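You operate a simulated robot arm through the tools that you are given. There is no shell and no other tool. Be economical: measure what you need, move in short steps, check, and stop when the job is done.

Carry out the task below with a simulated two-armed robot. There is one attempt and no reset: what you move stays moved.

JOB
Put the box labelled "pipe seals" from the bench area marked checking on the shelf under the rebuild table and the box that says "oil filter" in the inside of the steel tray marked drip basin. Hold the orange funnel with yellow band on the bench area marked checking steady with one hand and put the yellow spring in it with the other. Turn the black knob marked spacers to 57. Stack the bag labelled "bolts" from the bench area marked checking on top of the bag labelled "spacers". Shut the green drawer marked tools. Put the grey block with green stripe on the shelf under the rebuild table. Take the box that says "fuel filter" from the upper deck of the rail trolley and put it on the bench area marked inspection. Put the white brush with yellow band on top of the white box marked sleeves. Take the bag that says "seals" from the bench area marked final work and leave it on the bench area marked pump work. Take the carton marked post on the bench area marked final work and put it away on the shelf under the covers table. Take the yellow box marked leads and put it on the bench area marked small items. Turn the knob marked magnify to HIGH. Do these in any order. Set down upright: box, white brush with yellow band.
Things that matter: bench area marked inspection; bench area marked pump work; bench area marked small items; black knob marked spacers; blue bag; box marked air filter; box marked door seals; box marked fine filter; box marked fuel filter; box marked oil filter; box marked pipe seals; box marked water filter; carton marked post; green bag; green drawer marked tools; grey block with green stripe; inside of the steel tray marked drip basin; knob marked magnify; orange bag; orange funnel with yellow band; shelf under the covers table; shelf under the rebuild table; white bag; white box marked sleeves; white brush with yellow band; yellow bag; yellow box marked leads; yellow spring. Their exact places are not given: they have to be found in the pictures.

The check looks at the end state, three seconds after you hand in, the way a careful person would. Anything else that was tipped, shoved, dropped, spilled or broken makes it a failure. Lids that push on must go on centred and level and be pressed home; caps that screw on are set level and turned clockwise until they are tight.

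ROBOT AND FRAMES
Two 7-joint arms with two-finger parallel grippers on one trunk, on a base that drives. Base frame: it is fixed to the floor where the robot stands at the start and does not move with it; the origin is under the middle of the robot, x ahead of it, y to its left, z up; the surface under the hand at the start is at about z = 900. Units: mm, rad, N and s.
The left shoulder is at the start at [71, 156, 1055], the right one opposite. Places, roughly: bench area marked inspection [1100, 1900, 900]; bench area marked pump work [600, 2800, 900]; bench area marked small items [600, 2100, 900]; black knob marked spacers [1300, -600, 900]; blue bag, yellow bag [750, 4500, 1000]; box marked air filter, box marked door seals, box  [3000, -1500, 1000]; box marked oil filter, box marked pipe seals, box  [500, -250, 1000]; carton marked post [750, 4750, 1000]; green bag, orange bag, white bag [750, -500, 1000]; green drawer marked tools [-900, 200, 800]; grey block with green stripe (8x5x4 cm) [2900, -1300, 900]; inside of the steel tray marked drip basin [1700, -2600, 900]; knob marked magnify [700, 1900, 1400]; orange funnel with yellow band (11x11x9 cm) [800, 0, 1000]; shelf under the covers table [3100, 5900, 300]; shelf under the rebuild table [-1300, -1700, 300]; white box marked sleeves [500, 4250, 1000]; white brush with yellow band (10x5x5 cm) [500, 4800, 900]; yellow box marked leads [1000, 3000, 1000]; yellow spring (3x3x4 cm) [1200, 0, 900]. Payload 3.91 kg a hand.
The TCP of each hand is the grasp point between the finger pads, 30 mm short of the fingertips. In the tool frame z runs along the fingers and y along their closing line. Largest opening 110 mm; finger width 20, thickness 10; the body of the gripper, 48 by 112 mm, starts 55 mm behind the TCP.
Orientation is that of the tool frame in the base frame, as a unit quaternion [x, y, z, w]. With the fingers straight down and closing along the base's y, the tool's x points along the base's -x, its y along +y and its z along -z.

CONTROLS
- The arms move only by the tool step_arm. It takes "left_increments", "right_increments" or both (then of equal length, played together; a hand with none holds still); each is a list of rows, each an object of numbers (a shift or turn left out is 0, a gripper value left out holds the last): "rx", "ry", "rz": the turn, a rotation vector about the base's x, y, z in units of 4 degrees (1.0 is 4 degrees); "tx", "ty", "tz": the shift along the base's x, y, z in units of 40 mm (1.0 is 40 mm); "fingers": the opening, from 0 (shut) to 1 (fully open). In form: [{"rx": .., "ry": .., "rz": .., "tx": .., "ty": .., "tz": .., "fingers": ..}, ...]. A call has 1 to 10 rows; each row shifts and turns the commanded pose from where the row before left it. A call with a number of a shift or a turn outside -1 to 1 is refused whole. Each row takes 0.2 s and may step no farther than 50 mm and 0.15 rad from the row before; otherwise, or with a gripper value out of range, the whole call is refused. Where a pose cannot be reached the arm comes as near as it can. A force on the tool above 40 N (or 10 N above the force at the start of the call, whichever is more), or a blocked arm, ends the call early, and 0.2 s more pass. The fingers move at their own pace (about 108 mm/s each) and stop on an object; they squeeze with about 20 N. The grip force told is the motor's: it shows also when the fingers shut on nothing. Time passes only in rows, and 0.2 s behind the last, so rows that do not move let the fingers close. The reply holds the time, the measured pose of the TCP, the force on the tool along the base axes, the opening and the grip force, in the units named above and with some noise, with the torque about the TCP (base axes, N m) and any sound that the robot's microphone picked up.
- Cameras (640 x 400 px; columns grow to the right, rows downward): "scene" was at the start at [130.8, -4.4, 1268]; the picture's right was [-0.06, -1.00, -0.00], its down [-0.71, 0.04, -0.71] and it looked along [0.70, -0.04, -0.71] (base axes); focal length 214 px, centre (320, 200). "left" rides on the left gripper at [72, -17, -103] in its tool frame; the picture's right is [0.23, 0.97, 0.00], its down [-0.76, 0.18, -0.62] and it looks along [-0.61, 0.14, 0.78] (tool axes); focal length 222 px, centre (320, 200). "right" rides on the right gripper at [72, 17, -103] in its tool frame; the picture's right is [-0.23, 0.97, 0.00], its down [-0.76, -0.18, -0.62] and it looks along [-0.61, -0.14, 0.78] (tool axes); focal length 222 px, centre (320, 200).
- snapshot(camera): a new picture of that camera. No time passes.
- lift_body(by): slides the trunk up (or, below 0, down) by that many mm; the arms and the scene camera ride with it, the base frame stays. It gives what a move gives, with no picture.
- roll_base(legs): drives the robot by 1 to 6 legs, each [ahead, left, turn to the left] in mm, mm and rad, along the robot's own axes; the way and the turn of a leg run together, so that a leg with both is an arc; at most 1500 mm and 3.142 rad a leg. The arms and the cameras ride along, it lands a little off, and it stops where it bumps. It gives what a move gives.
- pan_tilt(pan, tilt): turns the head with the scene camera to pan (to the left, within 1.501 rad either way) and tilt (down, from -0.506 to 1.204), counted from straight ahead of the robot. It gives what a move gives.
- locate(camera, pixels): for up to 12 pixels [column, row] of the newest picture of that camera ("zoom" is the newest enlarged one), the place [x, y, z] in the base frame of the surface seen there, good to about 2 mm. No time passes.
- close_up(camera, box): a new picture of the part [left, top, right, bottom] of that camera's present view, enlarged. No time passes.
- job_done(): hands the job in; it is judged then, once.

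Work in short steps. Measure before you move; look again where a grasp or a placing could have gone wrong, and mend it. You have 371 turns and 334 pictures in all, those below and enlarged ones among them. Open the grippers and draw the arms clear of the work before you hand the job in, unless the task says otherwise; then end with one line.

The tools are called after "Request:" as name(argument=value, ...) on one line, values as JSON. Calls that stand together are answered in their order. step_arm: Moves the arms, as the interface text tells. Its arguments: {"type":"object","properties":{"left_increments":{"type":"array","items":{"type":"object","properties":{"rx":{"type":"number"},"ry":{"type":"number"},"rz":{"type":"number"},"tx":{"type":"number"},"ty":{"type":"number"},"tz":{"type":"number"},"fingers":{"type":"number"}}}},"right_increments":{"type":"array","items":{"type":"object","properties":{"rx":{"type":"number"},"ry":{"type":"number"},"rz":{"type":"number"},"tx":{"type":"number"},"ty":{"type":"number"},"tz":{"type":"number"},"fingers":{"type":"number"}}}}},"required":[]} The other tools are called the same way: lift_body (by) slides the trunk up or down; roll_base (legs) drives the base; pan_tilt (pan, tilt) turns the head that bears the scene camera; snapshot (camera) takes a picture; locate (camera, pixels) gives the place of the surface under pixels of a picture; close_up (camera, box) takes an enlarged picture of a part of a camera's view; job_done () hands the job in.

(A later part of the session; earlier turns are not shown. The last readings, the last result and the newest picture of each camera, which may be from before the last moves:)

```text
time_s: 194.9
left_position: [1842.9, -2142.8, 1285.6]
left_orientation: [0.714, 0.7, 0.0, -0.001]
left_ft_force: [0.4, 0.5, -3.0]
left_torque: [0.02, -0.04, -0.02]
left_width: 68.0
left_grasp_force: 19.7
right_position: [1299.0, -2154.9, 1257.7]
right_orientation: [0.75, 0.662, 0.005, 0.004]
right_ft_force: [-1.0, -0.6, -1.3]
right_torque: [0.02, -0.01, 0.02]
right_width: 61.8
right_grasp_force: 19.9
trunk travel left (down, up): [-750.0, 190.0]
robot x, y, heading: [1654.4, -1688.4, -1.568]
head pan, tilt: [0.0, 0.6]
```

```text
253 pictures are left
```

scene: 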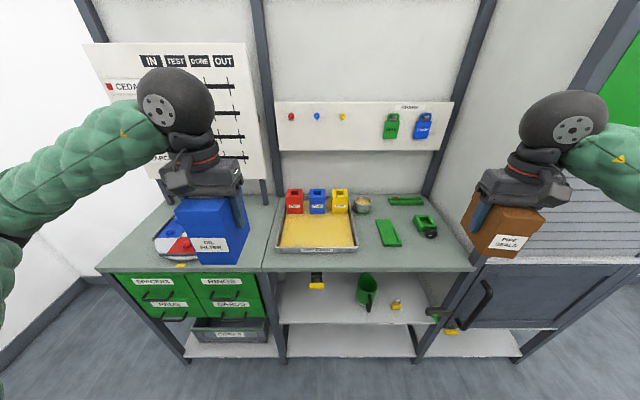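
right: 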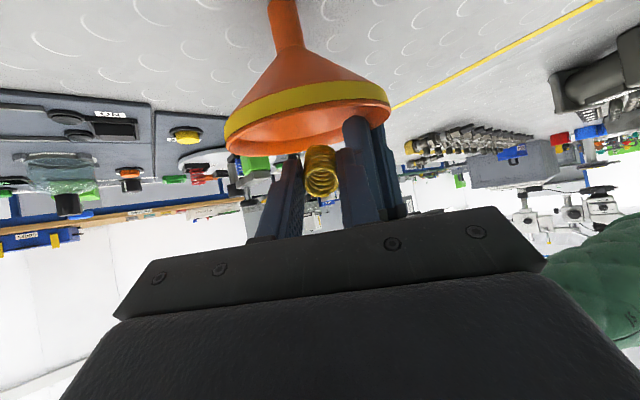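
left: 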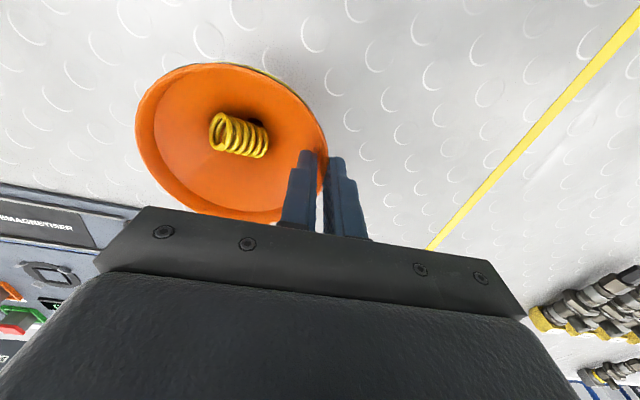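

I carry the oil filter over the basin, high.

Request:
step_arm(left_increments=[{"tx": -0.41, "ty": -0.9, "tz": -0.2}, {"tx": -0.41, "ty": -0.9, "tz": -0.2}, {"tx": -0.41, "ty": -0.9, "tz": -0.2}, {"tx": -0.41, "ty": -0.9, "tz": -0.2}, {"tx": -0.41, "ty": -0.9, "tz": -0.2}, {"tx": -0.41, "ty": -0.9, "tz": -0.2}, {"tx": -0.41, "ty": -0.9, "tz": -0.2}, {"tx": -0.41, "ty": -0.9, "tz": -0.2}, {"tx": -0.41, "ty": -0.9, "tz": -0.2}, {"tx": -0.41, "ty": -0.9, "tz": -0.2}])

Request:
step_arm(left_increments=[{"tz": -0.9}, {"tz": -0.9}, {"tz": -0.9}, {}])

Request:
close_up(camera="scene", box=[240, 150, 400, 270])

Request:
snapshot(camera="left")

```text
time_s: 197.2
left_position: [1679.4, -2501.5, 1203.4]
left_orientation: [0.713, 0.701, 0.0, -0.001]
left_ft_force: [0.1, 0.1, -2.3]
left_torque: [0.04, -0.04, 0.01]
left_width: 68.0
left_grasp_force: 19.9
right_position: [1298.6, -2155.0, 1256.6]
right_orientation: [0.75, 0.661, 0.006, 0.004]
right_ft_force: [-0.3, -0.2, -1.6]
right_torque: [-0.02, 0.0, -0.01]
right_width: 62.1
right_grasp_force: 20.2
trunk travel left (down, up): [-750.0, 190.0]
robot x, y, heading: [1651.5, -1692.3, -1.568]
head pan, tilt: [0.0, 0.6]
```

```text
time_s: 198.2
left_position: [1680.9, -2501.2, 1095.3]
left_orientation: [0.713, 0.701, 0.0, -0.001]
left_ft_force: [0.5, -0.2, -1.8]
left_torque: [-0.02, -0.02, -0.01]
left_width: 67.9
left_grasp_force: 20.2
right_position: [1298.8, -2154.0, 1257.3]
right_orientation: [0.75, 0.661, 0.005, 0.004]
right_ft_force: [-0.2, -0.4, -1.5]
right_torque: [0.01, 0.0, 0.03]
right_width: 61.9
right_grasp_force: 20.2
trunk travel left (down, up): [-750.0, 190.0]
robot x, y, heading: [1651.8, -1688.1, -1.574]
head pan, tilt: [0.0, 0.6]
```

```text
3.33 times, centred on (320, 210) of scene
```

zoom: 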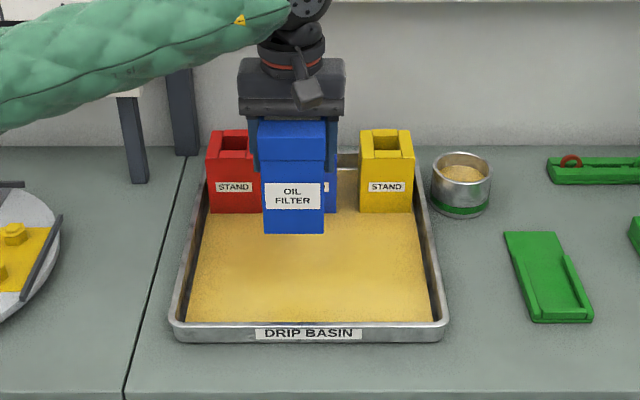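

```text
251 pictures are left
```

left: 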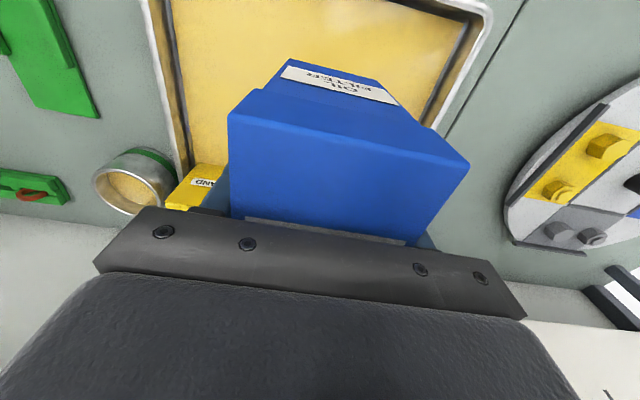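

Well placed over the free floor. I lower to just above the floor.

Request:
step_arm(left_increments=[{"tz": -0.8}, {"tz": -0.8}, {"tz": -0.7}, {"tz": -0.1}, {}])

Request:
close_up(camera="scene", box=[280, 180, 370, 260])

```text
time_s: 199.3
left_position: [1681.7, -2503.7, 999.8]
left_orientation: [0.714, 0.701, 0.0, -0.001]
left_ft_force: [-0.1, -0.4, -2.7]
left_torque: [0.0, 0.0, -0.03]
left_width: 68.2
left_grasp_force: 19.9
right_position: [1298.1, -2153.9, 1257.1]
right_orientation: [0.75, 0.661, 0.005, 0.004]
right_ft_force: [0.5, -0.5, -1.2]
right_torque: [0.03, -0.02, -0.04]
right_width: 61.8
right_grasp_force: 19.8
trunk travel left (down, up): [-750.0, 190.0]
robot x, y, heading: [1651.7, -1690.3, -1.575]
head pan, tilt: [0.0, 0.6]
```

```text
5.00 times, centred on (325, 220) of scene
```

zoom: 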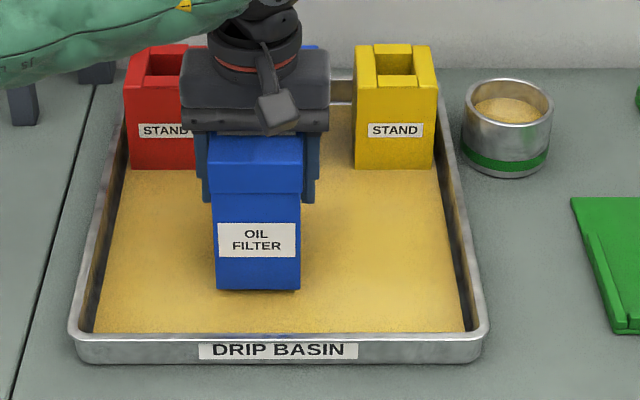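

Bottom is at about z 915; I lower in small steps until the load comes off, then release.

Request:
step_arm(left_increments=[{"tz": -0.08}, {"tz": -0.07}, {}])

```text
time_s: 200.2
left_position: [1679.5, -2503.7, 994.8]
left_orientation: [0.713, 0.701, -0.001, 0.0]
left_ft_force: [-0.3, -0.9, -3.5]
left_torque: [-0.01, -0.01, -0.02]
left_width: 68.1
left_grasp_force: 20.2
right_position: [1299.8, -2154.2, 1256.9]
right_orientation: [0.75, 0.661, 0.005, 0.005]
right_ft_force: [0.2, -0.1, -1.3]
right_torque: [0.04, 0.02, 0.01]
right_width: 61.7
right_grasp_force: 19.6
trunk travel left (down, up): [-750.0, 190.0]
robot x, y, heading: [1651.4, -1688.0, -1.57]
head pan, tilt: [0.0, 0.6]
```

Request:
step_arm(left_increments=[{"tz": -0.05}, {"tz": -0.04}, {}])

```text
time_s: 200.9
left_position: [1680.0, -2503.6, 991.4]
left_orientation: [0.714, 0.701, 0.0, 0.0]
left_ft_force: [-0.3, -0.1, -2.0]
left_torque: [0.01, 0.02, -0.02]
left_width: 68.0
left_grasp_force: 20.0
right_position: [1299.8, -2154.2, 1257.4]
right_orientation: [0.75, 0.661, 0.004, 0.003]
right_ft_force: [1.0, 0.0, -0.6]
right_torque: [0.04, 0.0, 0.0]
right_width: 61.5
right_grasp_force: 20.7
trunk travel left (down, up): [-750.0, 190.0]
robot x, y, heading: [1651.8, -1688.8, -1.573]
head pan, tilt: [0.0, 0.6]
```

Request:
step_arm(left_increments=[{"tz": -0.05}, {}])

```text
time_s: 201.6
left_position: [1679.7, -2502.1, 989.2]
left_orientation: [0.713, 0.701, 0.0, 0.0]
left_ft_force: [-0.2, 0.5, -1.3]
left_torque: [-0.09, -0.01, -0.02]
left_width: 68.1
left_grasp_force: 19.3
right_position: [1299.7, -2154.2, 1257.5]
right_orientation: [0.751, 0.66, 0.005, 0.004]
right_ft_force: [0.1, -0.5, -0.8]
right_torque: [-0.03, 0.0, 0.01]
right_width: 61.8
right_grasp_force: 20.1
trunk travel left (down, up): [-750.0, 190.0]
robot x, y, heading: [1650.7, -1686.9, -1.575]
head pan, tilt: [0.0, 0.6]
```

Contact is building; I release, and rise.

Request:
step_arm(left_increments=[{"fingers": 0.7}, {"fingers": 1}, {"fingers": 1}, {"tz": 0.4}, {"tz": 1}, {"tz": 1}, {"tz": 1}, {"tz": 1}])

Request:
close_up(camera="scene", box=[260, 160, 400, 260])

```text
time_s: 203.3
left_position: [1682.7, -2503.2, 1165.6]
left_orientation: [0.713, 0.701, 0.0, 0.0]
left_ft_force: [-0.8, -0.2, 0.0]
left_torque: [0.01, -0.05, 0.01]
left_width: 110.0
left_grasp_force: 0.0
right_position: [1299.1, -2153.6, 1257.7]
right_orientation: [0.75, 0.661, 0.005, 0.004]
right_ft_force: [0.7, 0.1, -1.4]
right_torque: [-0.01, 0.0, -0.01]
right_width: 61.6
right_grasp_force: 20.1
trunk travel left (down, up): [-750.0, 190.0]
robot x, y, heading: [1651.4, -1684.6, -1.57]
head pan, tilt: [0.0, 0.6]
```

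```text
4.00 times, centred on (330, 210) of scene
```

zoom: 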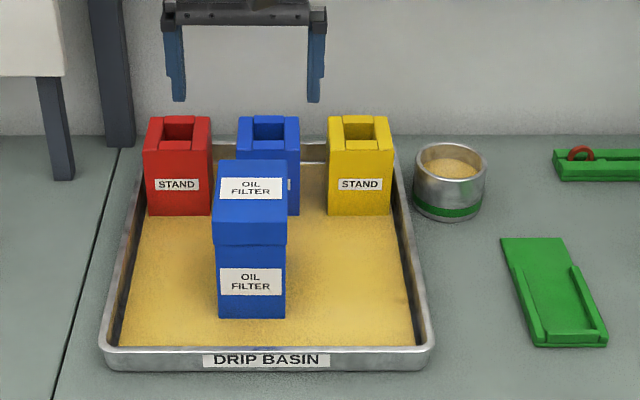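

Oil filter stands in the basin. I retract the left arm, back off, turn to face the trolley (+x) and look.

Request:
step_arm(left_increments=[{"tz": 0.5, "ty": 0.8}, {"tz": 0.5, "ty": 0.9, "tx": 0.4}, {"tz": 0.3, "ty": 0.9, "tx": 0.4}, {"ty": 0.9, "tx": 0.4, "tz": 0.3}, {"ty": 0.9, "tx": 0.4, "tz": 0.3}, {"ty": 0.9, "tx": 0.4, "tz": 0.3}, {"ty": 0.9, "tx": 0.4}, {"ty": 0.9, "tx": 0.4}, {"ty": 0.9, "tx": 0.4}, {"ty": 0.9, "tx": 0.4}])

Request:
roll_base(legs=[[-200, 0, 0], [0, 0, 1.5708], [250, 0, 0]])

Request:
pan_tilt(pan=0, tilt=0.5)

Request:
snapshot(camera="scene")

```text
time_s: 205.6
left_position: [1826.5, -2145.5, 1252.6]
left_orientation: [0.714, 0.701, -0.001, -0.001]
left_ft_force: [0.4, -0.3, 0.3]
left_torque: [0.02, 0.03, -0.04]
left_width: 110.2
left_grasp_force: 0.0
right_position: [1300.2, -2154.5, 1257.4]
right_orientation: [0.75, 0.661, 0.004, 0.005]
right_ft_force: [-0.1, 0.8, -1.7]
right_torque: [0.0, 0.01, -0.01]
right_width: 61.7
right_grasp_force: 20.0
trunk travel left (down, up): [-750.0, 190.0]
robot x, y, heading: [1648.9, -1690.5, -1.564]
head pan, tilt: [0.0, 0.6]
```

```text
time_s: 212.3
left_position: [2364.8, -1330.1, 1252.4]
left_orientation: [0.02, 1.0, -0.001, -0.001]
left_ft_force: [0.0, 0.2, -0.7]
left_torque: [-0.03, 0.02, 0.04]
left_width: 110.1
left_grasp_force: 0.1
right_position: [2360.6, -1855.6, 1256.5]
right_orientation: [0.074, 0.997, 0.006, -0.001]
right_ft_force: [-0.3, 0.8, -1.0]
right_torque: [0.01, 0.03, 0.03]
right_width: 61.8
right_grasp_force: 19.7
trunk travel left (down, up): [-750.0, 190.0]
robot x, y, heading: [1902.1, -1490.8, -0.024]
head pan, tilt: [0.0, 0.6]
```

```text
time_s: 213.0
left_position: [2366.6, -1330.6, 1252.9]
left_orientation: [0.021, 1.0, -0.001, 0.0]
left_ft_force: [0.4, 0.1, -0.6]
left_torque: [0.02, 0.01, 0.0]
left_width: 109.7
left_grasp_force: 0.2
right_position: [2360.9, -1855.7, 1257.4]
right_orientation: [0.074, 0.997, 0.007, -0.001]
right_ft_force: [0.5, -0.3, -1.2]
right_torque: [-0.03, -0.02, 0.0]
right_width: 61.7
right_grasp_force: 20.2
trunk travel left (down, up): [-750.0, 190.0]
robot x, y, heading: [1897.9, -1493.8, -0.023]
head pan, tilt: [0.0, 0.499]
```

```text
248 pictures are left
```

scene: 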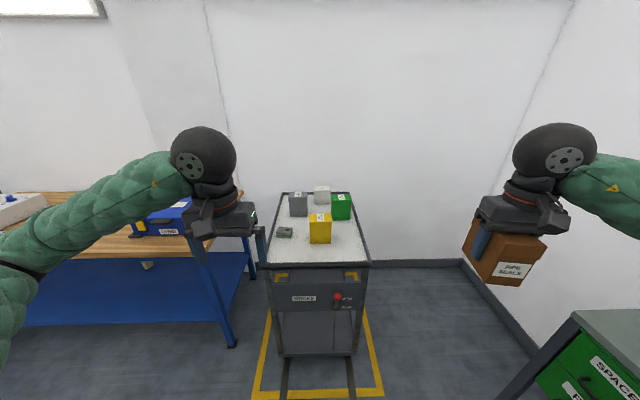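

Request:
close_up(camera="scene", box=[260, 170, 380, 270])

Request:
locate(camera="scene", pixels=[[298, 196], [322, 188], [340, 199], [320, 218], [285, 228], [285, 236], [300, 245], [270, 255], [370, 255], [286, 195], [350, 195], [318, 355]])

```text
4.00 times, centred on (320, 220) of scene
```

zoom: 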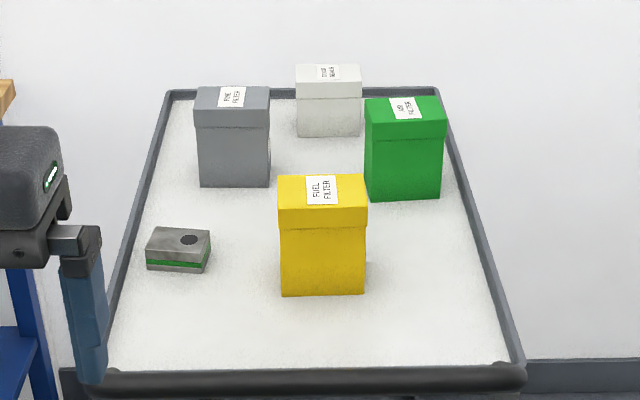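

```text
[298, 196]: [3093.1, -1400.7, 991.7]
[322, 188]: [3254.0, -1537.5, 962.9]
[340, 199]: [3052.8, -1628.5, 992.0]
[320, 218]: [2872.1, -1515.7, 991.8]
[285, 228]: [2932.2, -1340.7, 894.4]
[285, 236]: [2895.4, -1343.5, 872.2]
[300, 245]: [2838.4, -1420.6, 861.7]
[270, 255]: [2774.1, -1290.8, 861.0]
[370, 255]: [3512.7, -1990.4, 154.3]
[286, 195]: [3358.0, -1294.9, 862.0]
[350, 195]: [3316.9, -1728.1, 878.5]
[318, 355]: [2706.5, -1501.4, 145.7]
```

Trolley deck at z 862; grey block near (2930,-1341), fuel filter at (2872,-1515). I drive 350 mm closer with heading corrected.

Request:
roll_base(legs=[[0, 0, 0.023], [350, 0, 0]])

Request:
step_arm(left_increments=[{"tx": 0.8, "tz": -0.5}, {"tx": 0.8, "tz": -0.5}, {"tx": 0.8, "tz": -0.6}, {"tx": 0.8, "tz": -0.6}, {"tz": -0.6}])

Request:
snapshot(camera="left")

Request:
snapshot(camera="scene")

```text
time_s: 215.6
left_position: [2707.2, -1318.2, 1253.7]
left_orientation: [0.008, 1.0, -0.001, 0.0]
left_ft_force: [-0.7, -0.3, -1.1]
left_torque: [0.01, -0.02, 0.02]
left_width: 110.0
left_grasp_force: 0.1
right_position: [2715.8, -1843.7, 1257.8]
right_orientation: [0.062, 0.998, 0.006, -0.001]
right_ft_force: [-0.3, 0.6, -1.6]
right_torque: [0.04, 0.04, -0.01]
right_width: 61.9
right_grasp_force: 20.2
trunk travel left (down, up): [-750.0, 190.0]
robot x, y, heading: [2252.0, -1493.3, -0.001]
head pan, tilt: [0.0, 0.499]
```

```text
time_s: 216.8
left_position: [2832.4, -1317.5, 1140.2]
left_orientation: [0.008, 1.0, -0.001, 0.0]
left_ft_force: [0.4, 1.1, -0.5]
left_torque: [-0.03, -0.01, -0.01]
left_width: 110.1
left_grasp_force: 0.1
right_position: [2716.4, -1843.0, 1258.4]
right_orientation: [0.062, 0.998, 0.006, 0.0]
right_ft_force: [-0.4, -0.4, -1.1]
right_torque: [0.02, 0.01, 0.0]
right_width: 62.0
right_grasp_force: 19.4
trunk travel left (down, up): [-750.0, 190.0]
robot x, y, heading: [2246.2, -1492.9, 0.003]
head pan, tilt: [0.0, 0.499]
```

```text
246 pictures are left
```

left: 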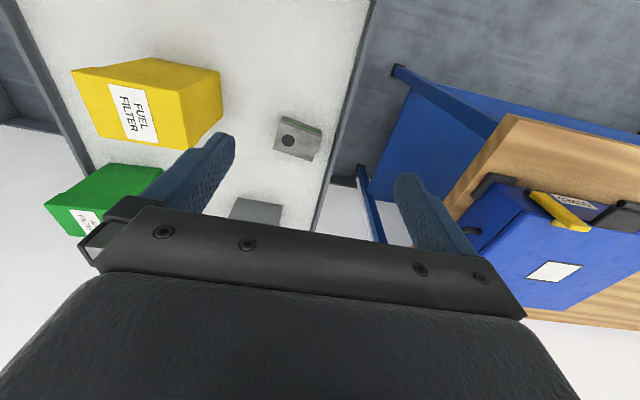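

```text
245 pictures are left
```

scene: 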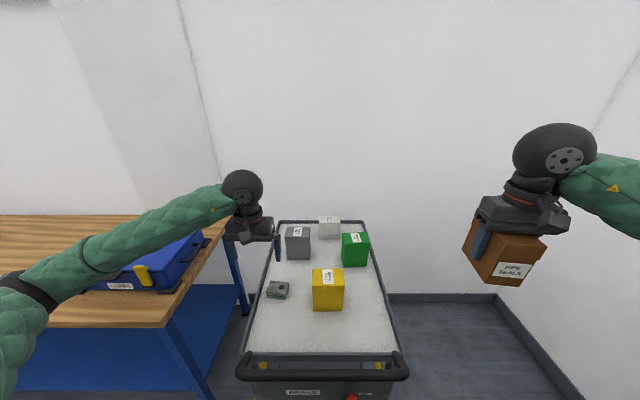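

Request:
close_up(camera="left", box=[240, 90, 360, 180])

Request:
locate(camera="zoom", pixels=[[185, 165], [215, 145], [418, 210], [390, 275], [345, 325], [190, 290], [295, 230], [430, 225], [210, 125], [365, 375]])

```text
4.44 times, centred on (300, 135) of left
```

zoom: 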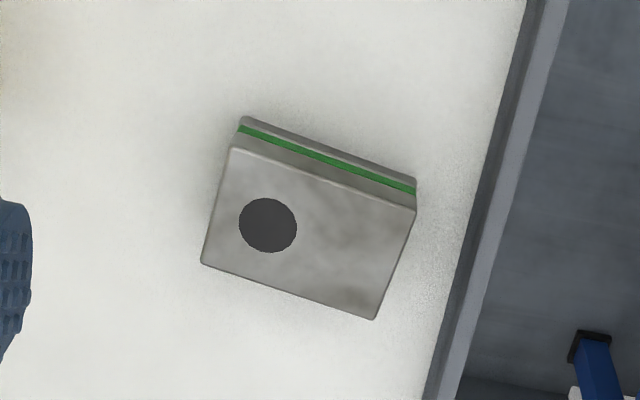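

```text
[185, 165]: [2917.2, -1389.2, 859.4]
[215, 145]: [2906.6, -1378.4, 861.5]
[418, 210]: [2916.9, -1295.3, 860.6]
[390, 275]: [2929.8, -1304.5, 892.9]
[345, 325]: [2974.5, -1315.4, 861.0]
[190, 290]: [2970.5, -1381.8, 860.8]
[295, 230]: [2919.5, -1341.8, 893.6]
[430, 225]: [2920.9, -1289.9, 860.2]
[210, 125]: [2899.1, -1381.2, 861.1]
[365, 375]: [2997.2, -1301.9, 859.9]
```

Locate the block's top corners accurately.

Request:
locate(camera="zoom", pixels=[[233, 152], [411, 211], [373, 315], [205, 262], [308, 235]])

```text
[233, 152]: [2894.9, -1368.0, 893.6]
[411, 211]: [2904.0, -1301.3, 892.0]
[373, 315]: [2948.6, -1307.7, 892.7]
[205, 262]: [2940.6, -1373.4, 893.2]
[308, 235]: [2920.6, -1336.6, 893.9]
```

The block: centre (2922,-1337.5), top 893, yaw ≈ -8°, ~70 long in y. I check the trolley rim next to it.

Request:
locate(camera="zoom", pixels=[[462, 260], [470, 240], [480, 230], [490, 200], [500, 160], [455, 310]])

```text
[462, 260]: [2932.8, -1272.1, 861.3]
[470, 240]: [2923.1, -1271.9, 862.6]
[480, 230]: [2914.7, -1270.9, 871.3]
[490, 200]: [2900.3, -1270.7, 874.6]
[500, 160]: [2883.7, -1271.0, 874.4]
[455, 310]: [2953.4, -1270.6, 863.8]
```

Rim inner face at y=-1271, so I use a 90 mm opening. Move above, then lower.

Request:
step_arm(left_increments=[{"tx": 0.45, "ty": -0.1, "tz": -0.9, "rz": -0.34, "fingers": 0.82}, {"tx": 0.45, "ty": -0.1, "tz": -0.9, "rz": -0.34}, {"tx": 0.45, "ty": -0.1, "tz": -0.9, "rz": -0.34}, {"tx": 0.45, "ty": -0.1, "tz": -0.9, "rz": -0.34}, {"tx": 0.45, "ty": -0.1, "tz": -0.9, "rz": -0.34}])

Request:
snapshot(camera="left")

```text
time_s: 218.0
left_position: [2925.9, -1337.1, 960.4]
left_orientation: [0.067, 0.998, -0.001, -0.001]
left_ft_force: [0.4, 0.3, -0.1]
left_torque: [-0.01, -0.02, 0.02]
left_width: 90.5
left_grasp_force: 0.0
right_position: [2717.1, -1844.2, 1257.2]
right_orientation: [0.062, 0.998, 0.006, -0.001]
right_ft_force: [0.3, 1.0, -1.2]
right_torque: [-0.01, -0.02, -0.01]
right_width: 61.8
right_grasp_force: 19.8
trunk travel left (down, up): [-750.0, 190.0]
robot x, y, heading: [2247.4, -1493.3, 0.001]
head pan, tilt: [0.0, 0.499]
```

```text
243 pictures are left
```

left: 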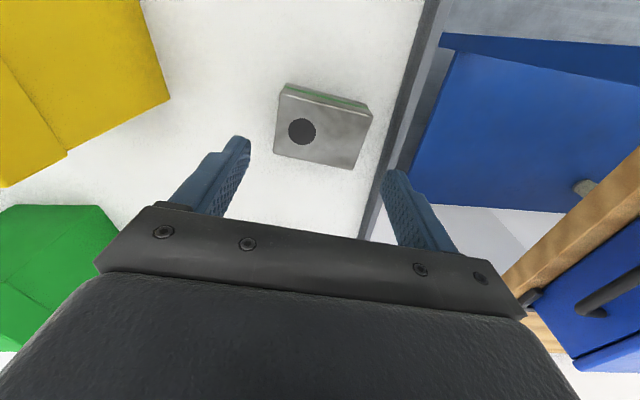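

Aligned. I lower to TCP 897, close, and lift.

Request:
step_arm(left_increments=[{"tz": -0.8, "tx": -0.06}, {"tz": -0.78}, {}, {"fingers": 0.4}, {"fingers": 0}, {"fingers": 0}, {"tz": 0.5}, {"tz": 1}, {"tz": 1}])

Request:
snapshot(camera="left")

```text
time_s: 220.0
left_position: [2924.4, -1340.1, 997.8]
left_orientation: [0.068, 0.998, 0.0, -0.001]
left_ft_force: [0.1, 0.3, -2.6]
left_torque: [0.04, -0.01, -0.01]
left_width: 71.7
left_grasp_force: 20.3
right_position: [2716.0, -1843.0, 1257.6]
right_orientation: [0.062, 0.998, 0.007, 0.0]
right_ft_force: [0.3, -1.1, 0.1]
right_torque: [0.03, -0.02, 0.0]
right_width: 61.9
right_grasp_force: 20.1
trunk travel left (down, up): [-750.0, 190.0]
robot x, y, heading: [2249.3, -1490.9, 0.001]
head pan, tilt: [0.0, 0.499]
```

```text
242 pictures are left
```

left: 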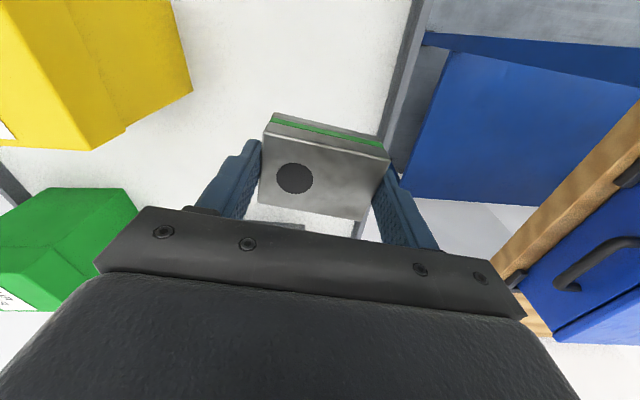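

Block held (71.7 mm). I retract the left arm, then drive back down the lane towards the rebuild table, facing -y.

Request:
step_arm(left_increments=[{"tz": 1}, {"tz": 1}, {"tz": 0.9, "tx": -0.6}, {"tz": 0.9, "tx": -0.6}, {"tz": 0.9, "tx": -0.7}, {"tz": 0.9, "tx": -0.7}, {"tx": -0.9}, {"tx": -0.9}, {"tx": -0.9}])

Request:
roll_base(legs=[[-450, 0, 0], [0, 0, -1.5708], [0, -1000, 0], [0, -880, 0], [0, 0, -1.5708]])

Request:
pan_tilt(pan=0, tilt=0.7)

Request:
snapshot(camera="scene")

```text
time_s: 222.0
left_position: [2710.7, -1339.0, 1219.9]
left_orientation: [0.067, 0.998, 0.0, -0.001]
left_ft_force: [-0.6, -0.3, -2.6]
left_torque: [0.02, 0.01, -0.02]
left_width: 72.0
left_grasp_force: 19.9
right_position: [2716.3, -1844.4, 1257.5]
right_orientation: [0.062, 0.998, 0.006, -0.001]
right_ft_force: [0.4, 1.1, -0.3]
right_torque: [0.01, 0.0, -0.02]
right_width: 61.7
right_grasp_force: 20.0
trunk travel left (down, up): [-750.0, 190.0]
robot x, y, heading: [2249.6, -1492.6, -0.002]
head pan, tilt: [0.0, 0.499]
```

```text
time_s: 241.4
left_position: [-548.1, -1656.9, 1219.6]
left_orientation: [0.997, -0.076, 0.001, -0.001]
left_ft_force: [-1.1, 0.6, -3.1]
left_torque: [0.01, 0.0, 0.01]
left_width: 72.0
left_grasp_force: 20.1
right_position: [-542.9, -1150.8, 1257.3]
right_orientation: [0.997, -0.071, 0.001, 0.006]
right_ft_force: [-0.4, -0.1, -0.8]
right_torque: [0.01, -0.01, -0.02]
right_width: 61.5
right_grasp_force: 20.0
trunk travel left (down, up): [-750.0, 190.0]
robot x, y, heading: [-79.7, -1514.0, 3.123]
head pan, tilt: [0.0, 0.499]
```

```text
time_s: 242.2
left_position: [-548.6, -1656.8, 1219.9]
left_orientation: [0.997, -0.077, 0.001, -0.001]
left_ft_force: [0.9, 0.0, -3.1]
left_torque: [0.03, 0.0, 0.03]
left_width: 71.8
left_grasp_force: 20.7
right_position: [-542.4, -1151.0, 1257.5]
right_orientation: [0.998, -0.07, 0.001, 0.006]
right_ft_force: [-0.3, -0.6, -2.2]
right_torque: [0.0, 0.02, 0.02]
right_width: 62.0
right_grasp_force: 20.0
trunk travel left (down, up): [-750.0, 190.0]
robot x, y, heading: [-84.4, -1509.1, 3.124]
head pan, tilt: [0.0, 0.7]
```

```text
241 pictures are left
```

scene: 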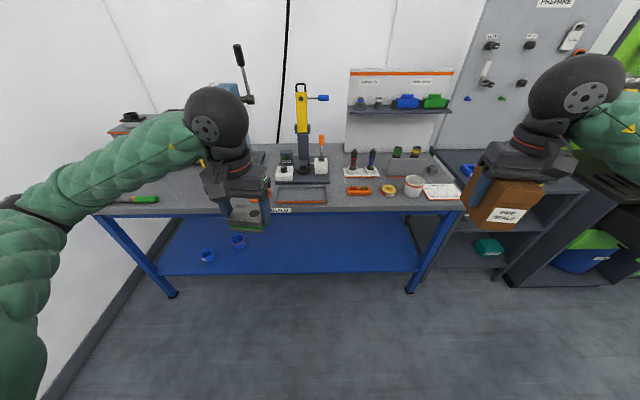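

I measure the table's shelf, apron and the height of the wrist over the TCP.

Request:
locate(camera="scene", pixels=[[300, 272], [300, 216], [300, 208], [300, 225], [420, 270], [415, 290], [172, 292], [215, 95], [205, 175], [460, 205], [100, 210], [575, 70]])

Request:
close_up(camera="scene", box=[90, 190, 470, 310])

```text
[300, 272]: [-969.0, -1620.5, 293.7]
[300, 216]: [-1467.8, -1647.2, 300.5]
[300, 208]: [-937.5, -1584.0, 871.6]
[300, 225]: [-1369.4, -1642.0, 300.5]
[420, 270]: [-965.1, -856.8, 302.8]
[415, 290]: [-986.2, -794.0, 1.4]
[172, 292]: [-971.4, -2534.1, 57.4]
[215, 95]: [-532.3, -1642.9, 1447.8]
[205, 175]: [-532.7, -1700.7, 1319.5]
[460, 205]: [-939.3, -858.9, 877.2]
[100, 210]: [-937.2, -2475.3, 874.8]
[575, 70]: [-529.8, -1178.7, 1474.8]
```

```text
1.68 times, centred on (280, 250) of scene
```

zoom: 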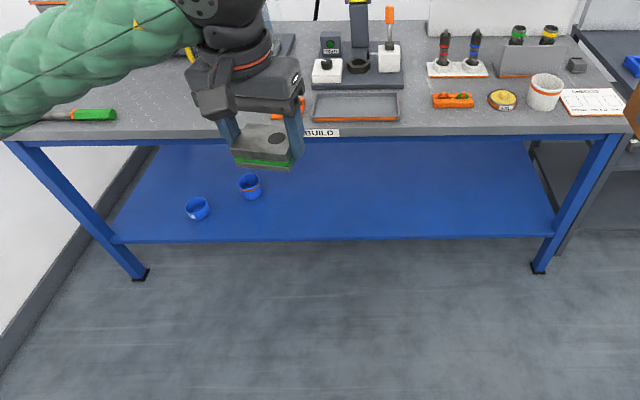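

Shelf front at x≈-967, z 301, table top underside ~850; hand height over TCP is ~240 mm, so it fits. I lower the trunk fully.

Request:
lift_body(by=-740)

Request:
roll_base(legs=[[0, 0, 0.018], [0, 130, 0]])

Request:
pan_tilt(pan=0, tilt=0.4)

Request:
snapshot(camera="scene")

```text
refused: -740 is not a number from -400 to 400
```

```text
time_s: 243.8
left_position: [-544.9, -1791.8, 1218.4]
left_orientation: [0.998, -0.07, 0.0, -0.001]
left_ft_force: [-0.5, -0.2, -3.1]
left_torque: [0.01, 0.0, -0.01]
left_width: 71.6
left_grasp_force: 19.9
right_position: [-548.7, -1287.1, 1257.0]
right_orientation: [0.998, -0.063, 0.0, 0.006]
right_ft_force: [0.3, 0.5, -1.4]
right_torque: [0.0, -0.03, 0.01]
right_width: 61.8
right_grasp_force: 20.0
trunk travel left (down, up): [-750.0, 190.0]
robot x, y, heading: [-82.9, -1638.1, 3.141]
head pan, tilt: [0.0, 0.7]
```

```text
time_s: 244.6
left_position: [-545.6, -1792.1, 1219.2]
left_orientation: [0.998, -0.069, 0.001, -0.001]
left_ft_force: [0.6, -0.9, -3.3]
left_torque: [0.0, -0.02, 0.0]
left_width: 71.8
left_grasp_force: 19.7
right_position: [-547.8, -1285.8, 1256.8]
right_orientation: [0.998, -0.063, 0.0, 0.006]
right_ft_force: [0.8, 0.2, -1.8]
right_torque: [-0.02, -0.01, -0.01]
right_width: 61.7
right_grasp_force: 20.4
trunk travel left (down, up): [-750.0, 190.0]
robot x, y, heading: [-82.8, -1641.0, 3.143]
head pan, tilt: [0.0, 0.4]
```

```text
239 pictures are left
```

scene: 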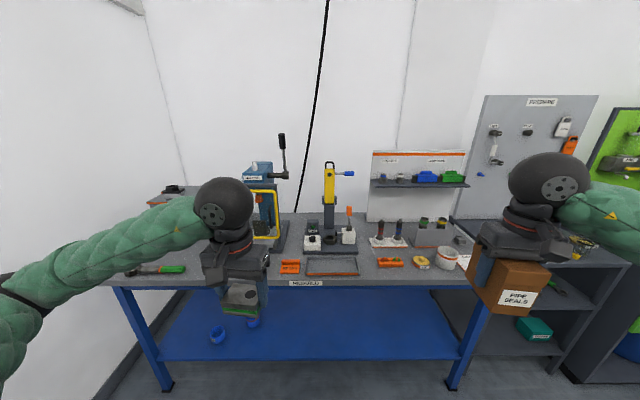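

Limit is 400 mm a call, so I lower in two calls.

Request:
lift_body(by=-400)

Request:
lift_body(by=-340)

Request:
snapshot(camera="scene")

```text
time_s: 248.4
left_position: [-546.2, -1792.5, 818.7]
left_orientation: [0.998, -0.07, 0.0, 0.0]
left_ft_force: [0.9, -0.5, -2.9]
left_torque: [0.0, 0.04, 0.0]
left_width: 71.7
left_grasp_force: 20.0
right_position: [-548.2, -1286.3, 857.9]
right_orientation: [0.998, -0.063, 0.001, 0.006]
right_ft_force: [0.1, -0.1, -1.5]
right_torque: [-0.02, 0.0, 0.0]
right_width: 61.9
right_grasp_force: 19.8
trunk travel left (down, up): [-350.0, 590.0]
robot x, y, heading: [-84.6, -1641.5, 3.14]
head pan, tilt: [0.0, 0.4]
```

```text
time_s: 251.8
left_position: [-546.2, -1790.8, 479.2]
left_orientation: [0.998, -0.07, 0.0, -0.001]
left_ft_force: [0.0, 0.2, -2.8]
left_torque: [-0.03, -0.02, 0.01]
left_width: 71.6
left_grasp_force: 19.9
right_position: [-548.8, -1286.5, 518.4]
right_orientation: [0.998, -0.064, 0.001, 0.007]
right_ft_force: [-0.3, -0.1, -1.7]
right_torque: [0.01, 0.01, -0.01]
right_width: 62.0
right_grasp_force: 20.3
trunk travel left (down, up): [-10.0, 930.0]
robot x, y, heading: [-83.8, -1637.7, 3.142]
head pan, tilt: [0.0, 0.4]
```

```text
238 pictures are left
```

scene: 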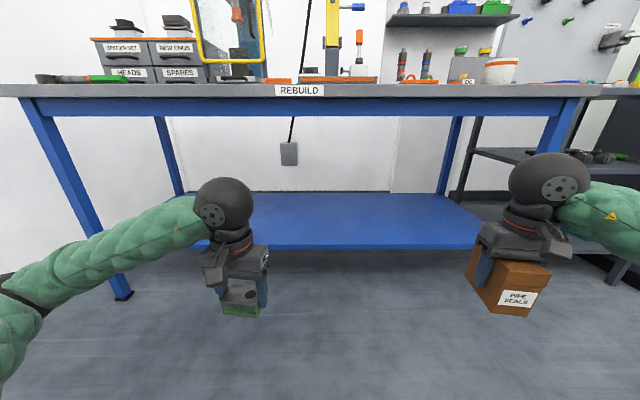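

I check the apron's lower edge, then drive ahead so that the hands go in above the shelf.

Request:
locate(camera="scene", pixels=[[300, 114], [300, 100], [300, 192], [300, 245], [225, 180], [550, 155]])

Request:
step_arm(right_increments=[{"tz": -0.8}, {"tz": -0.8}], left_increments=[{"tz": -0.3}, {"tz": -0.3}])

Request:
roll_base(legs=[[450, 0, 0]])

Request:
snapshot(camera="scene")

```text
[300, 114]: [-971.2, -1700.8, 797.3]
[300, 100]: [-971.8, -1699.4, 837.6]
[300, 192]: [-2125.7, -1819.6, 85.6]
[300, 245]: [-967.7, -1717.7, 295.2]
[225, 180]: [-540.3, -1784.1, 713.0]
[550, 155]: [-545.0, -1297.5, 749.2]
```

```text
time_s: 252.3
left_position: [-547.2, -1792.6, 455.8]
left_orientation: [0.998, -0.07, 0.001, -0.002]
left_ft_force: [-0.6, 0.1, -3.1]
left_torque: [-0.01, 0.0, 0.01]
left_width: 71.8
left_grasp_force: 20.1
right_position: [-549.2, -1286.7, 453.9]
right_orientation: [0.998, -0.063, 0.0, 0.007]
right_ft_force: [-0.2, -0.2, -2.4]
right_torque: [0.0, 0.01, -0.03]
right_width: 61.7
right_grasp_force: 20.1
trunk travel left (down, up): [-10.0, 930.0]
robot x, y, heading: [-86.6, -1641.2, 3.137]
head pan, tilt: [0.0, 0.4]
```

```text
time_s: 255.0
left_position: [-988.2, -1783.8, 455.4]
left_orientation: [0.997, -0.075, 0.001, 0.0]
left_ft_force: [-0.7, 1.7, -3.0]
left_torque: [0.04, 0.01, 0.0]
left_width: 71.8
left_grasp_force: 20.2
right_position: [-983.3, -1277.5, 455.0]
right_orientation: [0.998, -0.07, 0.0, 0.006]
right_ft_force: [0.5, -0.5, -1.5]
right_torque: [0.0, -0.03, 0.02]
right_width: 62.0
right_grasp_force: 19.7
trunk travel left (down, up): [-10.0, 930.0]
robot x, y, heading: [-525.6, -1638.2, 3.126]
head pan, tilt: [0.0, 0.4]
```

```text
237 pictures are left
```

scene: 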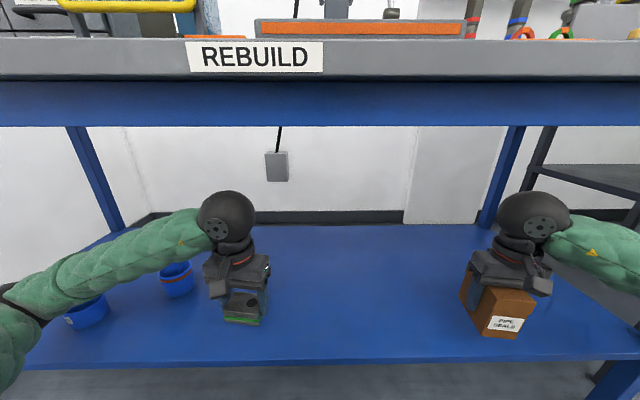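

Hands are above the shelf's front. I reach 170 mm further in, and then lower.

Request:
step_arm(left_increments=[{"tx": -0.9}, {"tx": -0.9}, {"tx": -0.9}, {"tx": -0.9}, {"tx": -0.6}, {"tz": -0.9}, {"tz": -0.9}], right_increments=[{"tx": -0.9}, {"tx": -0.9}, {"tx": -0.9}, {"tx": -0.9}, {"tx": -0.6}, {"tz": -0.9}, {"tz": -0.9}])

Request:
snapshot(camera="scene")

```text
time_s: 256.6
left_position: [-1156.5, -1782.2, 385.3]
left_orientation: [0.997, -0.076, 0.001, 0.0]
left_ft_force: [0.0, 0.0, -2.8]
left_torque: [0.01, 0.03, 0.01]
left_width: 71.9
left_grasp_force: 19.9
right_position: [-1149.3, -1279.2, 380.6]
right_orientation: [0.998, -0.07, 0.0, 0.006]
right_ft_force: [-0.5, -0.4, -1.7]
right_torque: [-0.02, 0.0, -0.01]
right_width: 61.7
right_grasp_force: 20.3
trunk travel left (down, up): [-10.0, 930.0]
robot x, y, heading: [-525.8, -1636.1, 3.126]
head pan, tilt: [0.0, 0.4]
```

```text
236 pictures are left
```

scene: 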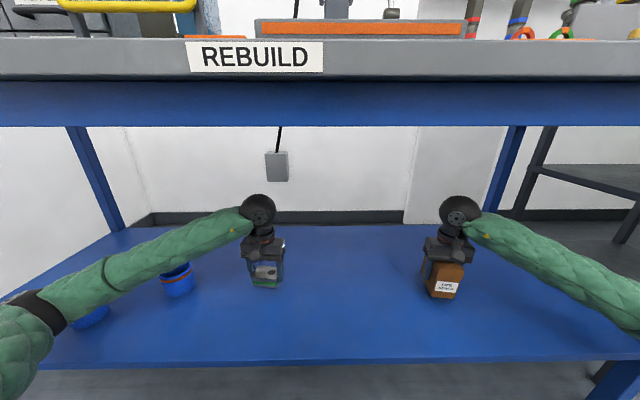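

I check the cups' clearance under the left forearm.

Request:
close_up(camera="scene", box=[40, 180, 310, 370])

Request:
locate(camera="scene", pixels=[[178, 265], [178, 290], [92, 310], [95, 322], [110, 285], [70, 305], [150, 262], [125, 270], [265, 272], [265, 285], [445, 292]])

```text
2.11 times, centred on (175, 275) of scene
```

zoom: 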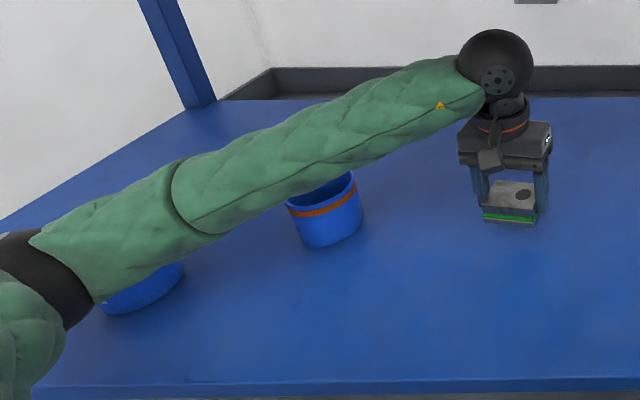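

```text
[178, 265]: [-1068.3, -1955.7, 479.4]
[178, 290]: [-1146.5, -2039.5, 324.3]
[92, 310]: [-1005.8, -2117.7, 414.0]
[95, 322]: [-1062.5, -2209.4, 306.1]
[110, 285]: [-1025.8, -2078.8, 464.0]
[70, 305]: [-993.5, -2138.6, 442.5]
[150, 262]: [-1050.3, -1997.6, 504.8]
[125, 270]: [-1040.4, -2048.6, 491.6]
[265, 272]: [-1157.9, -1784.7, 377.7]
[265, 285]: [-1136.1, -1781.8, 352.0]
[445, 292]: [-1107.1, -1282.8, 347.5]
```

Forearm bottom is ≥410 mm there and the cups are lower; small further lowering is safe. I lower near contact.

Request:
step_arm(left_increments=[{"tz": -0.5}, {"tz": -0.5}, {"tz": -0.1}, {}], right_increments=[{"tz": -0.3}, {"tz": -0.15}, {"tz": -0.1}, {}])

Request:
close_up(camera="scene", box=[220, 200, 500, 340])

```text
time_s: 257.6
left_position: [-1155.2, -1784.3, 340.9]
left_orientation: [0.997, -0.075, -0.001, -0.001]
left_ft_force: [-1.6, -1.5, 14.2]
left_torque: [-0.13, 0.0, -0.02]
left_width: 71.9
left_grasp_force: 19.9
right_position: [-1150.5, -1278.9, 359.4]
right_orientation: [0.998, -0.07, 0.0, 0.006]
right_ft_force: [-0.8, -0.7, -0.9]
right_torque: [-0.02, -0.05, -0.01]
right_width: 61.7
right_grasp_force: 20.1
trunk travel left (down, up): [-10.0, 930.0]
robot x, y, heading: [-520.6, -1635.1, 3.123]
head pan, tilt: [0.0, 0.4]
```

```text
2.29 times, centred on (360, 270) of scene
```

zoom: 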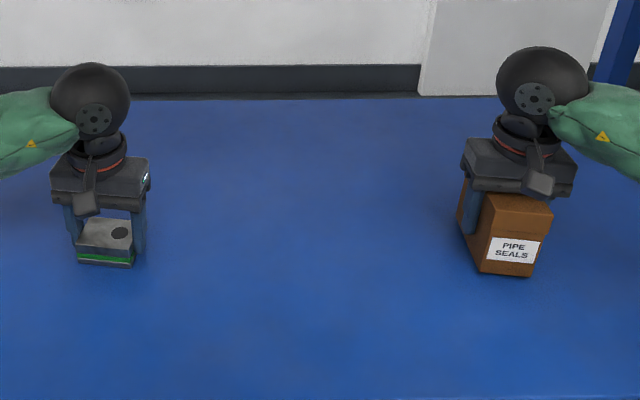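

Left block touches down; I release it, and lower the right a bit more.

Request:
step_arm(left_increments=[{"fingers": 0.8}, {"fingers": 1}, {"fingers": 1}, {}], right_increments=[{"tz": -0.06}, {"tz": -0.05}, {}, {}])

```text
time_s: 258.6
left_position: [-1155.7, -1783.3, 339.9]
left_orientation: [0.997, -0.075, 0.001, -0.002]
left_ft_force: [0.5, 0.2, -0.6]
left_torque: [0.01, 0.0, 0.04]
left_width: 110.0
left_grasp_force: 0.1
right_position: [-1150.4, -1278.6, 355.2]
right_orientation: [0.998, -0.07, 0.0, 0.006]
right_ft_force: [0.1, -0.3, -0.9]
right_torque: [-0.03, 0.0, -0.03]
right_width: 61.7
right_grasp_force: 20.1
trunk travel left (down, up): [-10.0, 930.0]
robot x, y, heading: [-525.9, -1640.2, 3.126]
head pan, tilt: [0.0, 0.4]
```

Request:
step_arm(right_increments=[{"tz": -0.05}, {}], left_increments=[{"tz": 0.5}, {"tz": 0.5}])

```text
time_s: 259.2
left_position: [-1154.5, -1784.4, 379.0]
left_orientation: [0.997, -0.076, -0.001, 0.0]
left_ft_force: [0.8, 0.3, 0.4]
left_torque: [-0.02, 0.02, -0.01]
left_width: 110.1
left_grasp_force: 0.0
right_position: [-1152.5, -1277.5, 354.1]
right_orientation: [0.998, -0.07, 0.0, 0.007]
right_ft_force: [5.1, -4.4, 20.2]
right_torque: [0.39, -0.01, -0.3]
right_width: 61.7
right_grasp_force: 20.1
trunk travel left (down, up): [-10.0, 930.0]
robot x, y, heading: [-521.9, -1633.8, 3.128]
head pan, tilt: [0.0, 0.4]
```

The pipe-seals box is down (20 N). I release it and raise both hands above the parts.

Request:
step_arm(right_increments=[{"tz": 0.03}, {"fingers": 0.8}, {"fingers": 1}, {"fingers": 1}, {"tz": 0.5}, {"tz": 1}, {"tz": 1}, {"tz": 0.4}], left_increments=[{}, {}, {}, {}, {"tz": 0.5}, {"tz": 0.5}, {"tz": 0.5}, {}])

Request:
snapshot(camera="scene")

```text
time_s: 261.0
left_position: [-1156.3, -1782.6, 438.9]
left_orientation: [0.997, -0.075, 0.001, 0.0]
left_ft_force: [-0.4, 0.5, -0.2]
left_torque: [0.01, 0.01, 0.01]
left_width: 110.1
left_grasp_force: 0.1
right_position: [-1151.4, -1277.8, 471.2]
right_orientation: [0.998, -0.07, 0.0, 0.007]
right_ft_force: [-0.1, -0.8, -0.1]
right_torque: [-0.04, 0.04, 0.01]
right_width: 110.0
right_grasp_force: 0.1
trunk travel left (down, up): [-10.0, 930.0]
robot x, y, heading: [-524.1, -1634.4, 3.125]
head pan, tilt: [0.0, 0.4]
```

```text
233 pictures are left
```

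scene: 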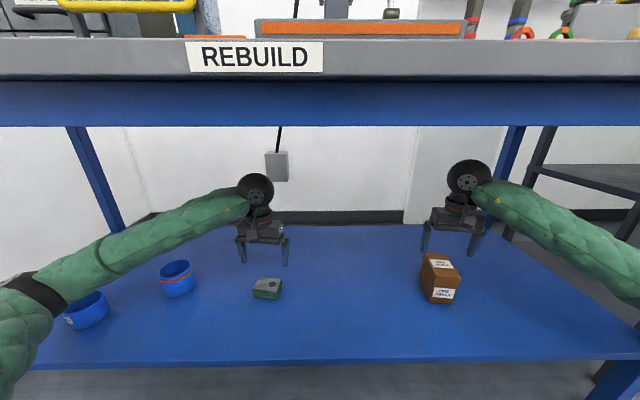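

Both are placed well. I draw the arms back, back off, raise the trunk, and drive right towards the tools drawer.

Request:
step_arm(left_increments=[{"tx": 0.9, "tz": 0.1}, {"tx": 0.9}, {"tx": 0.9}, {"tx": 0.9}, {"tx": 0.6}], right_increments=[{"tx": 0.9}, {"tx": 0.9}, {"tx": 0.9}, {"tx": 0.9}, {"tx": 0.6}])

Request:
roll_base(legs=[[-460, 0, 0.015]])

Request:
lift_body(by=400)

Request:
lift_body(by=250)

Request:
pan_tilt(pan=-1.0, tilt=0.5)

Request:
snapshot(camera="scene")

```text
time_s: 262.2
left_position: [-988.6, -1782.8, 441.7]
left_orientation: [0.997, -0.075, 0.001, -0.001]
left_ft_force: [0.1, -0.4, -0.5]
left_torque: [-0.04, 0.01, -0.07]
left_width: 110.2
left_grasp_force: 0.0
right_position: [-984.1, -1277.8, 471.0]
right_orientation: [0.998, -0.07, 0.0, 0.006]
right_ft_force: [-0.7, -0.4, 0.3]
right_torque: [0.01, -0.05, 0.0]
right_width: 109.8
right_grasp_force: 0.1
trunk travel left (down, up): [-10.0, 930.0]
robot x, y, heading: [-525.4, -1637.5, 3.125]
head pan, tilt: [0.0, 0.4]
```

```text
time_s: 265.0
left_position: [-528.0, -1793.8, 441.7]
left_orientation: [0.998, -0.067, 0.001, 0.0]
left_ft_force: [-0.2, 0.7, -0.5]
left_torque: [0.0, -0.02, -0.01]
left_width: 110.1
left_grasp_force: 0.1
right_position: [-532.2, -1287.8, 471.9]
right_orientation: [0.998, -0.061, 0.001, 0.006]
right_ft_force: [-0.3, 0.1, -0.5]
right_torque: [-0.03, -0.04, 0.04]
right_width: 109.9
right_grasp_force: 0.0
trunk travel left (down, up): [-10.0, 930.0]
robot x, y, heading: [-62.7, -1639.4, -3.139]
head pan, tilt: [0.0, 0.4]
```

```text
time_s: 268.8
left_position: [-529.4, -1793.8, 841.6]
left_orientation: [0.998, -0.065, 0.001, -0.001]
left_ft_force: [-0.9, -0.4, 1.1]
left_torque: [0.0, -0.01, 0.0]
left_width: 109.7
left_grasp_force: 0.1
right_position: [-532.3, -1288.0, 870.6]
right_orientation: [0.998, -0.061, 0.0, 0.007]
right_ft_force: [0.1, 0.3, -0.3]
right_torque: [0.01, 0.0, 0.01]
right_width: 110.0
right_grasp_force: 0.1
trunk travel left (down, up): [-410.0, 530.0]
robot x, y, heading: [-64.4, -1636.6, -3.139]
head pan, tilt: [0.0, 0.4]
```

```text
time_s: 271.4
left_position: [-528.6, -1791.9, 1091.8]
left_orientation: [0.998, -0.067, -0.001, 0.0]
left_ft_force: [-0.1, 0.8, 0.1]
left_torque: [-0.01, -0.01, 0.02]
left_width: 110.2
left_grasp_force: 0.1
right_position: [-533.5, -1286.5, 1120.8]
right_orientation: [0.998, -0.061, 0.001, 0.006]
right_ft_force: [-0.2, 0.5, -0.5]
right_torque: [0.0, -0.01, 0.02]
right_width: 110.0
right_grasp_force: 0.1
trunk travel left (down, up): [-660.0, 280.0]
robot x, y, heading: [-63.4, -1638.9, -3.134]
head pan, tilt: [0.0, 0.4]
```

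```text
time_s: 272.6
left_position: [-529.1, -1792.8, 1092.9]
left_orientation: [0.998, -0.067, 0.0, -0.002]
left_ft_force: [0.2, 0.0, -0.1]
left_torque: [-0.03, -0.01, -0.02]
left_width: 109.9
left_grasp_force: 0.0
right_position: [-531.2, -1288.2, 1120.9]
right_orientation: [0.998, -0.061, 0.001, 0.006]
right_ft_force: [0.2, -0.3, 0.7]
right_torque: [0.02, 0.04, -0.04]
right_width: 110.1
right_grasp_force: 0.1
trunk travel left (down, up): [-660.0, 280.0]
robot x, y, heading: [-66.2, -1641.0, -3.142]
head pan, tilt: [-1.0, 0.499]
```

```text
232 pictures are left
```

scene: 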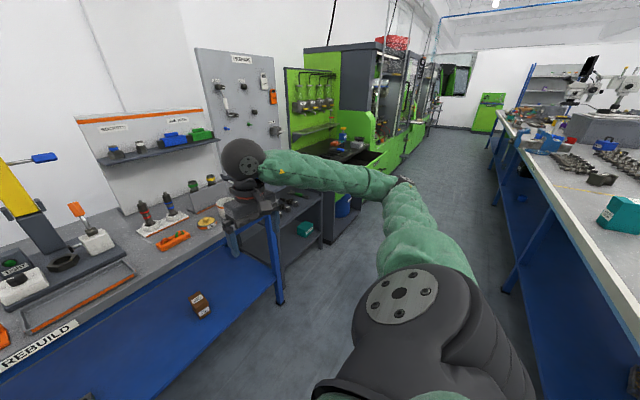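

I strafe right 1500 mm and look at the cabinets.

Request:
roll_base(legs=[[0, -1500, 0]])

Request:
pan_tilt(pan=-0.2, tilt=0.6)

Request:
snapshot(camera="scene")

```text
time_s: 280.1
left_position: [-526.9, -291.7, 1089.9]
left_orientation: [0.997, -0.072, 0.001, -0.001]
left_ft_force: [0.3, -0.1, 0.4]
left_torque: [-0.01, 0.02, -0.02]
left_width: 110.3
left_grasp_force: 0.0
right_position: [-525.6, 214.4, 1120.0]
right_orientation: [0.998, -0.067, 0.0, 0.007]
right_ft_force: [0.3, 0.4, -0.1]
right_torque: [0.01, 0.03, 0.01]
right_width: 110.0
right_grasp_force: 0.1
trunk travel left (down, up): [-660.0, 280.0]
robot x, y, heading: [-62.7, -144.7, 3.133]
head pan, tilt: [-1.0, 0.499]
```

```text
time_s: 281.2
left_position: [-527.9, -291.1, 1091.6]
left_orientation: [0.997, -0.073, 0.0, 0.0]
left_ft_force: [0.6, -0.5, -0.7]
left_torque: [0.03, 0.01, 0.0]
left_width: 109.8
left_grasp_force: 0.0
right_position: [-524.2, 212.5, 1120.9]
right_orientation: [0.998, -0.068, 0.0, 0.007]
right_ft_force: [0.6, 0.6, -0.6]
right_torque: [0.02, -0.01, 0.02]
right_width: 109.7
right_grasp_force: 0.0
trunk travel left (down, up): [-660.0, 280.0]
robot x, y, heading: [-63.5, -144.0, 3.13]
head pan, tilt: [-0.201, 0.6]
```

```text
231 pictures are left
```

scene: 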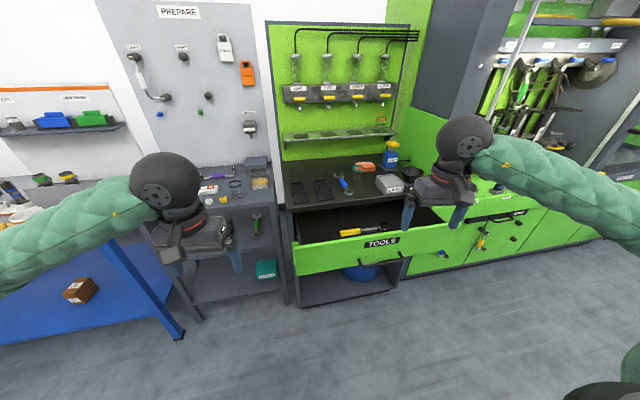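

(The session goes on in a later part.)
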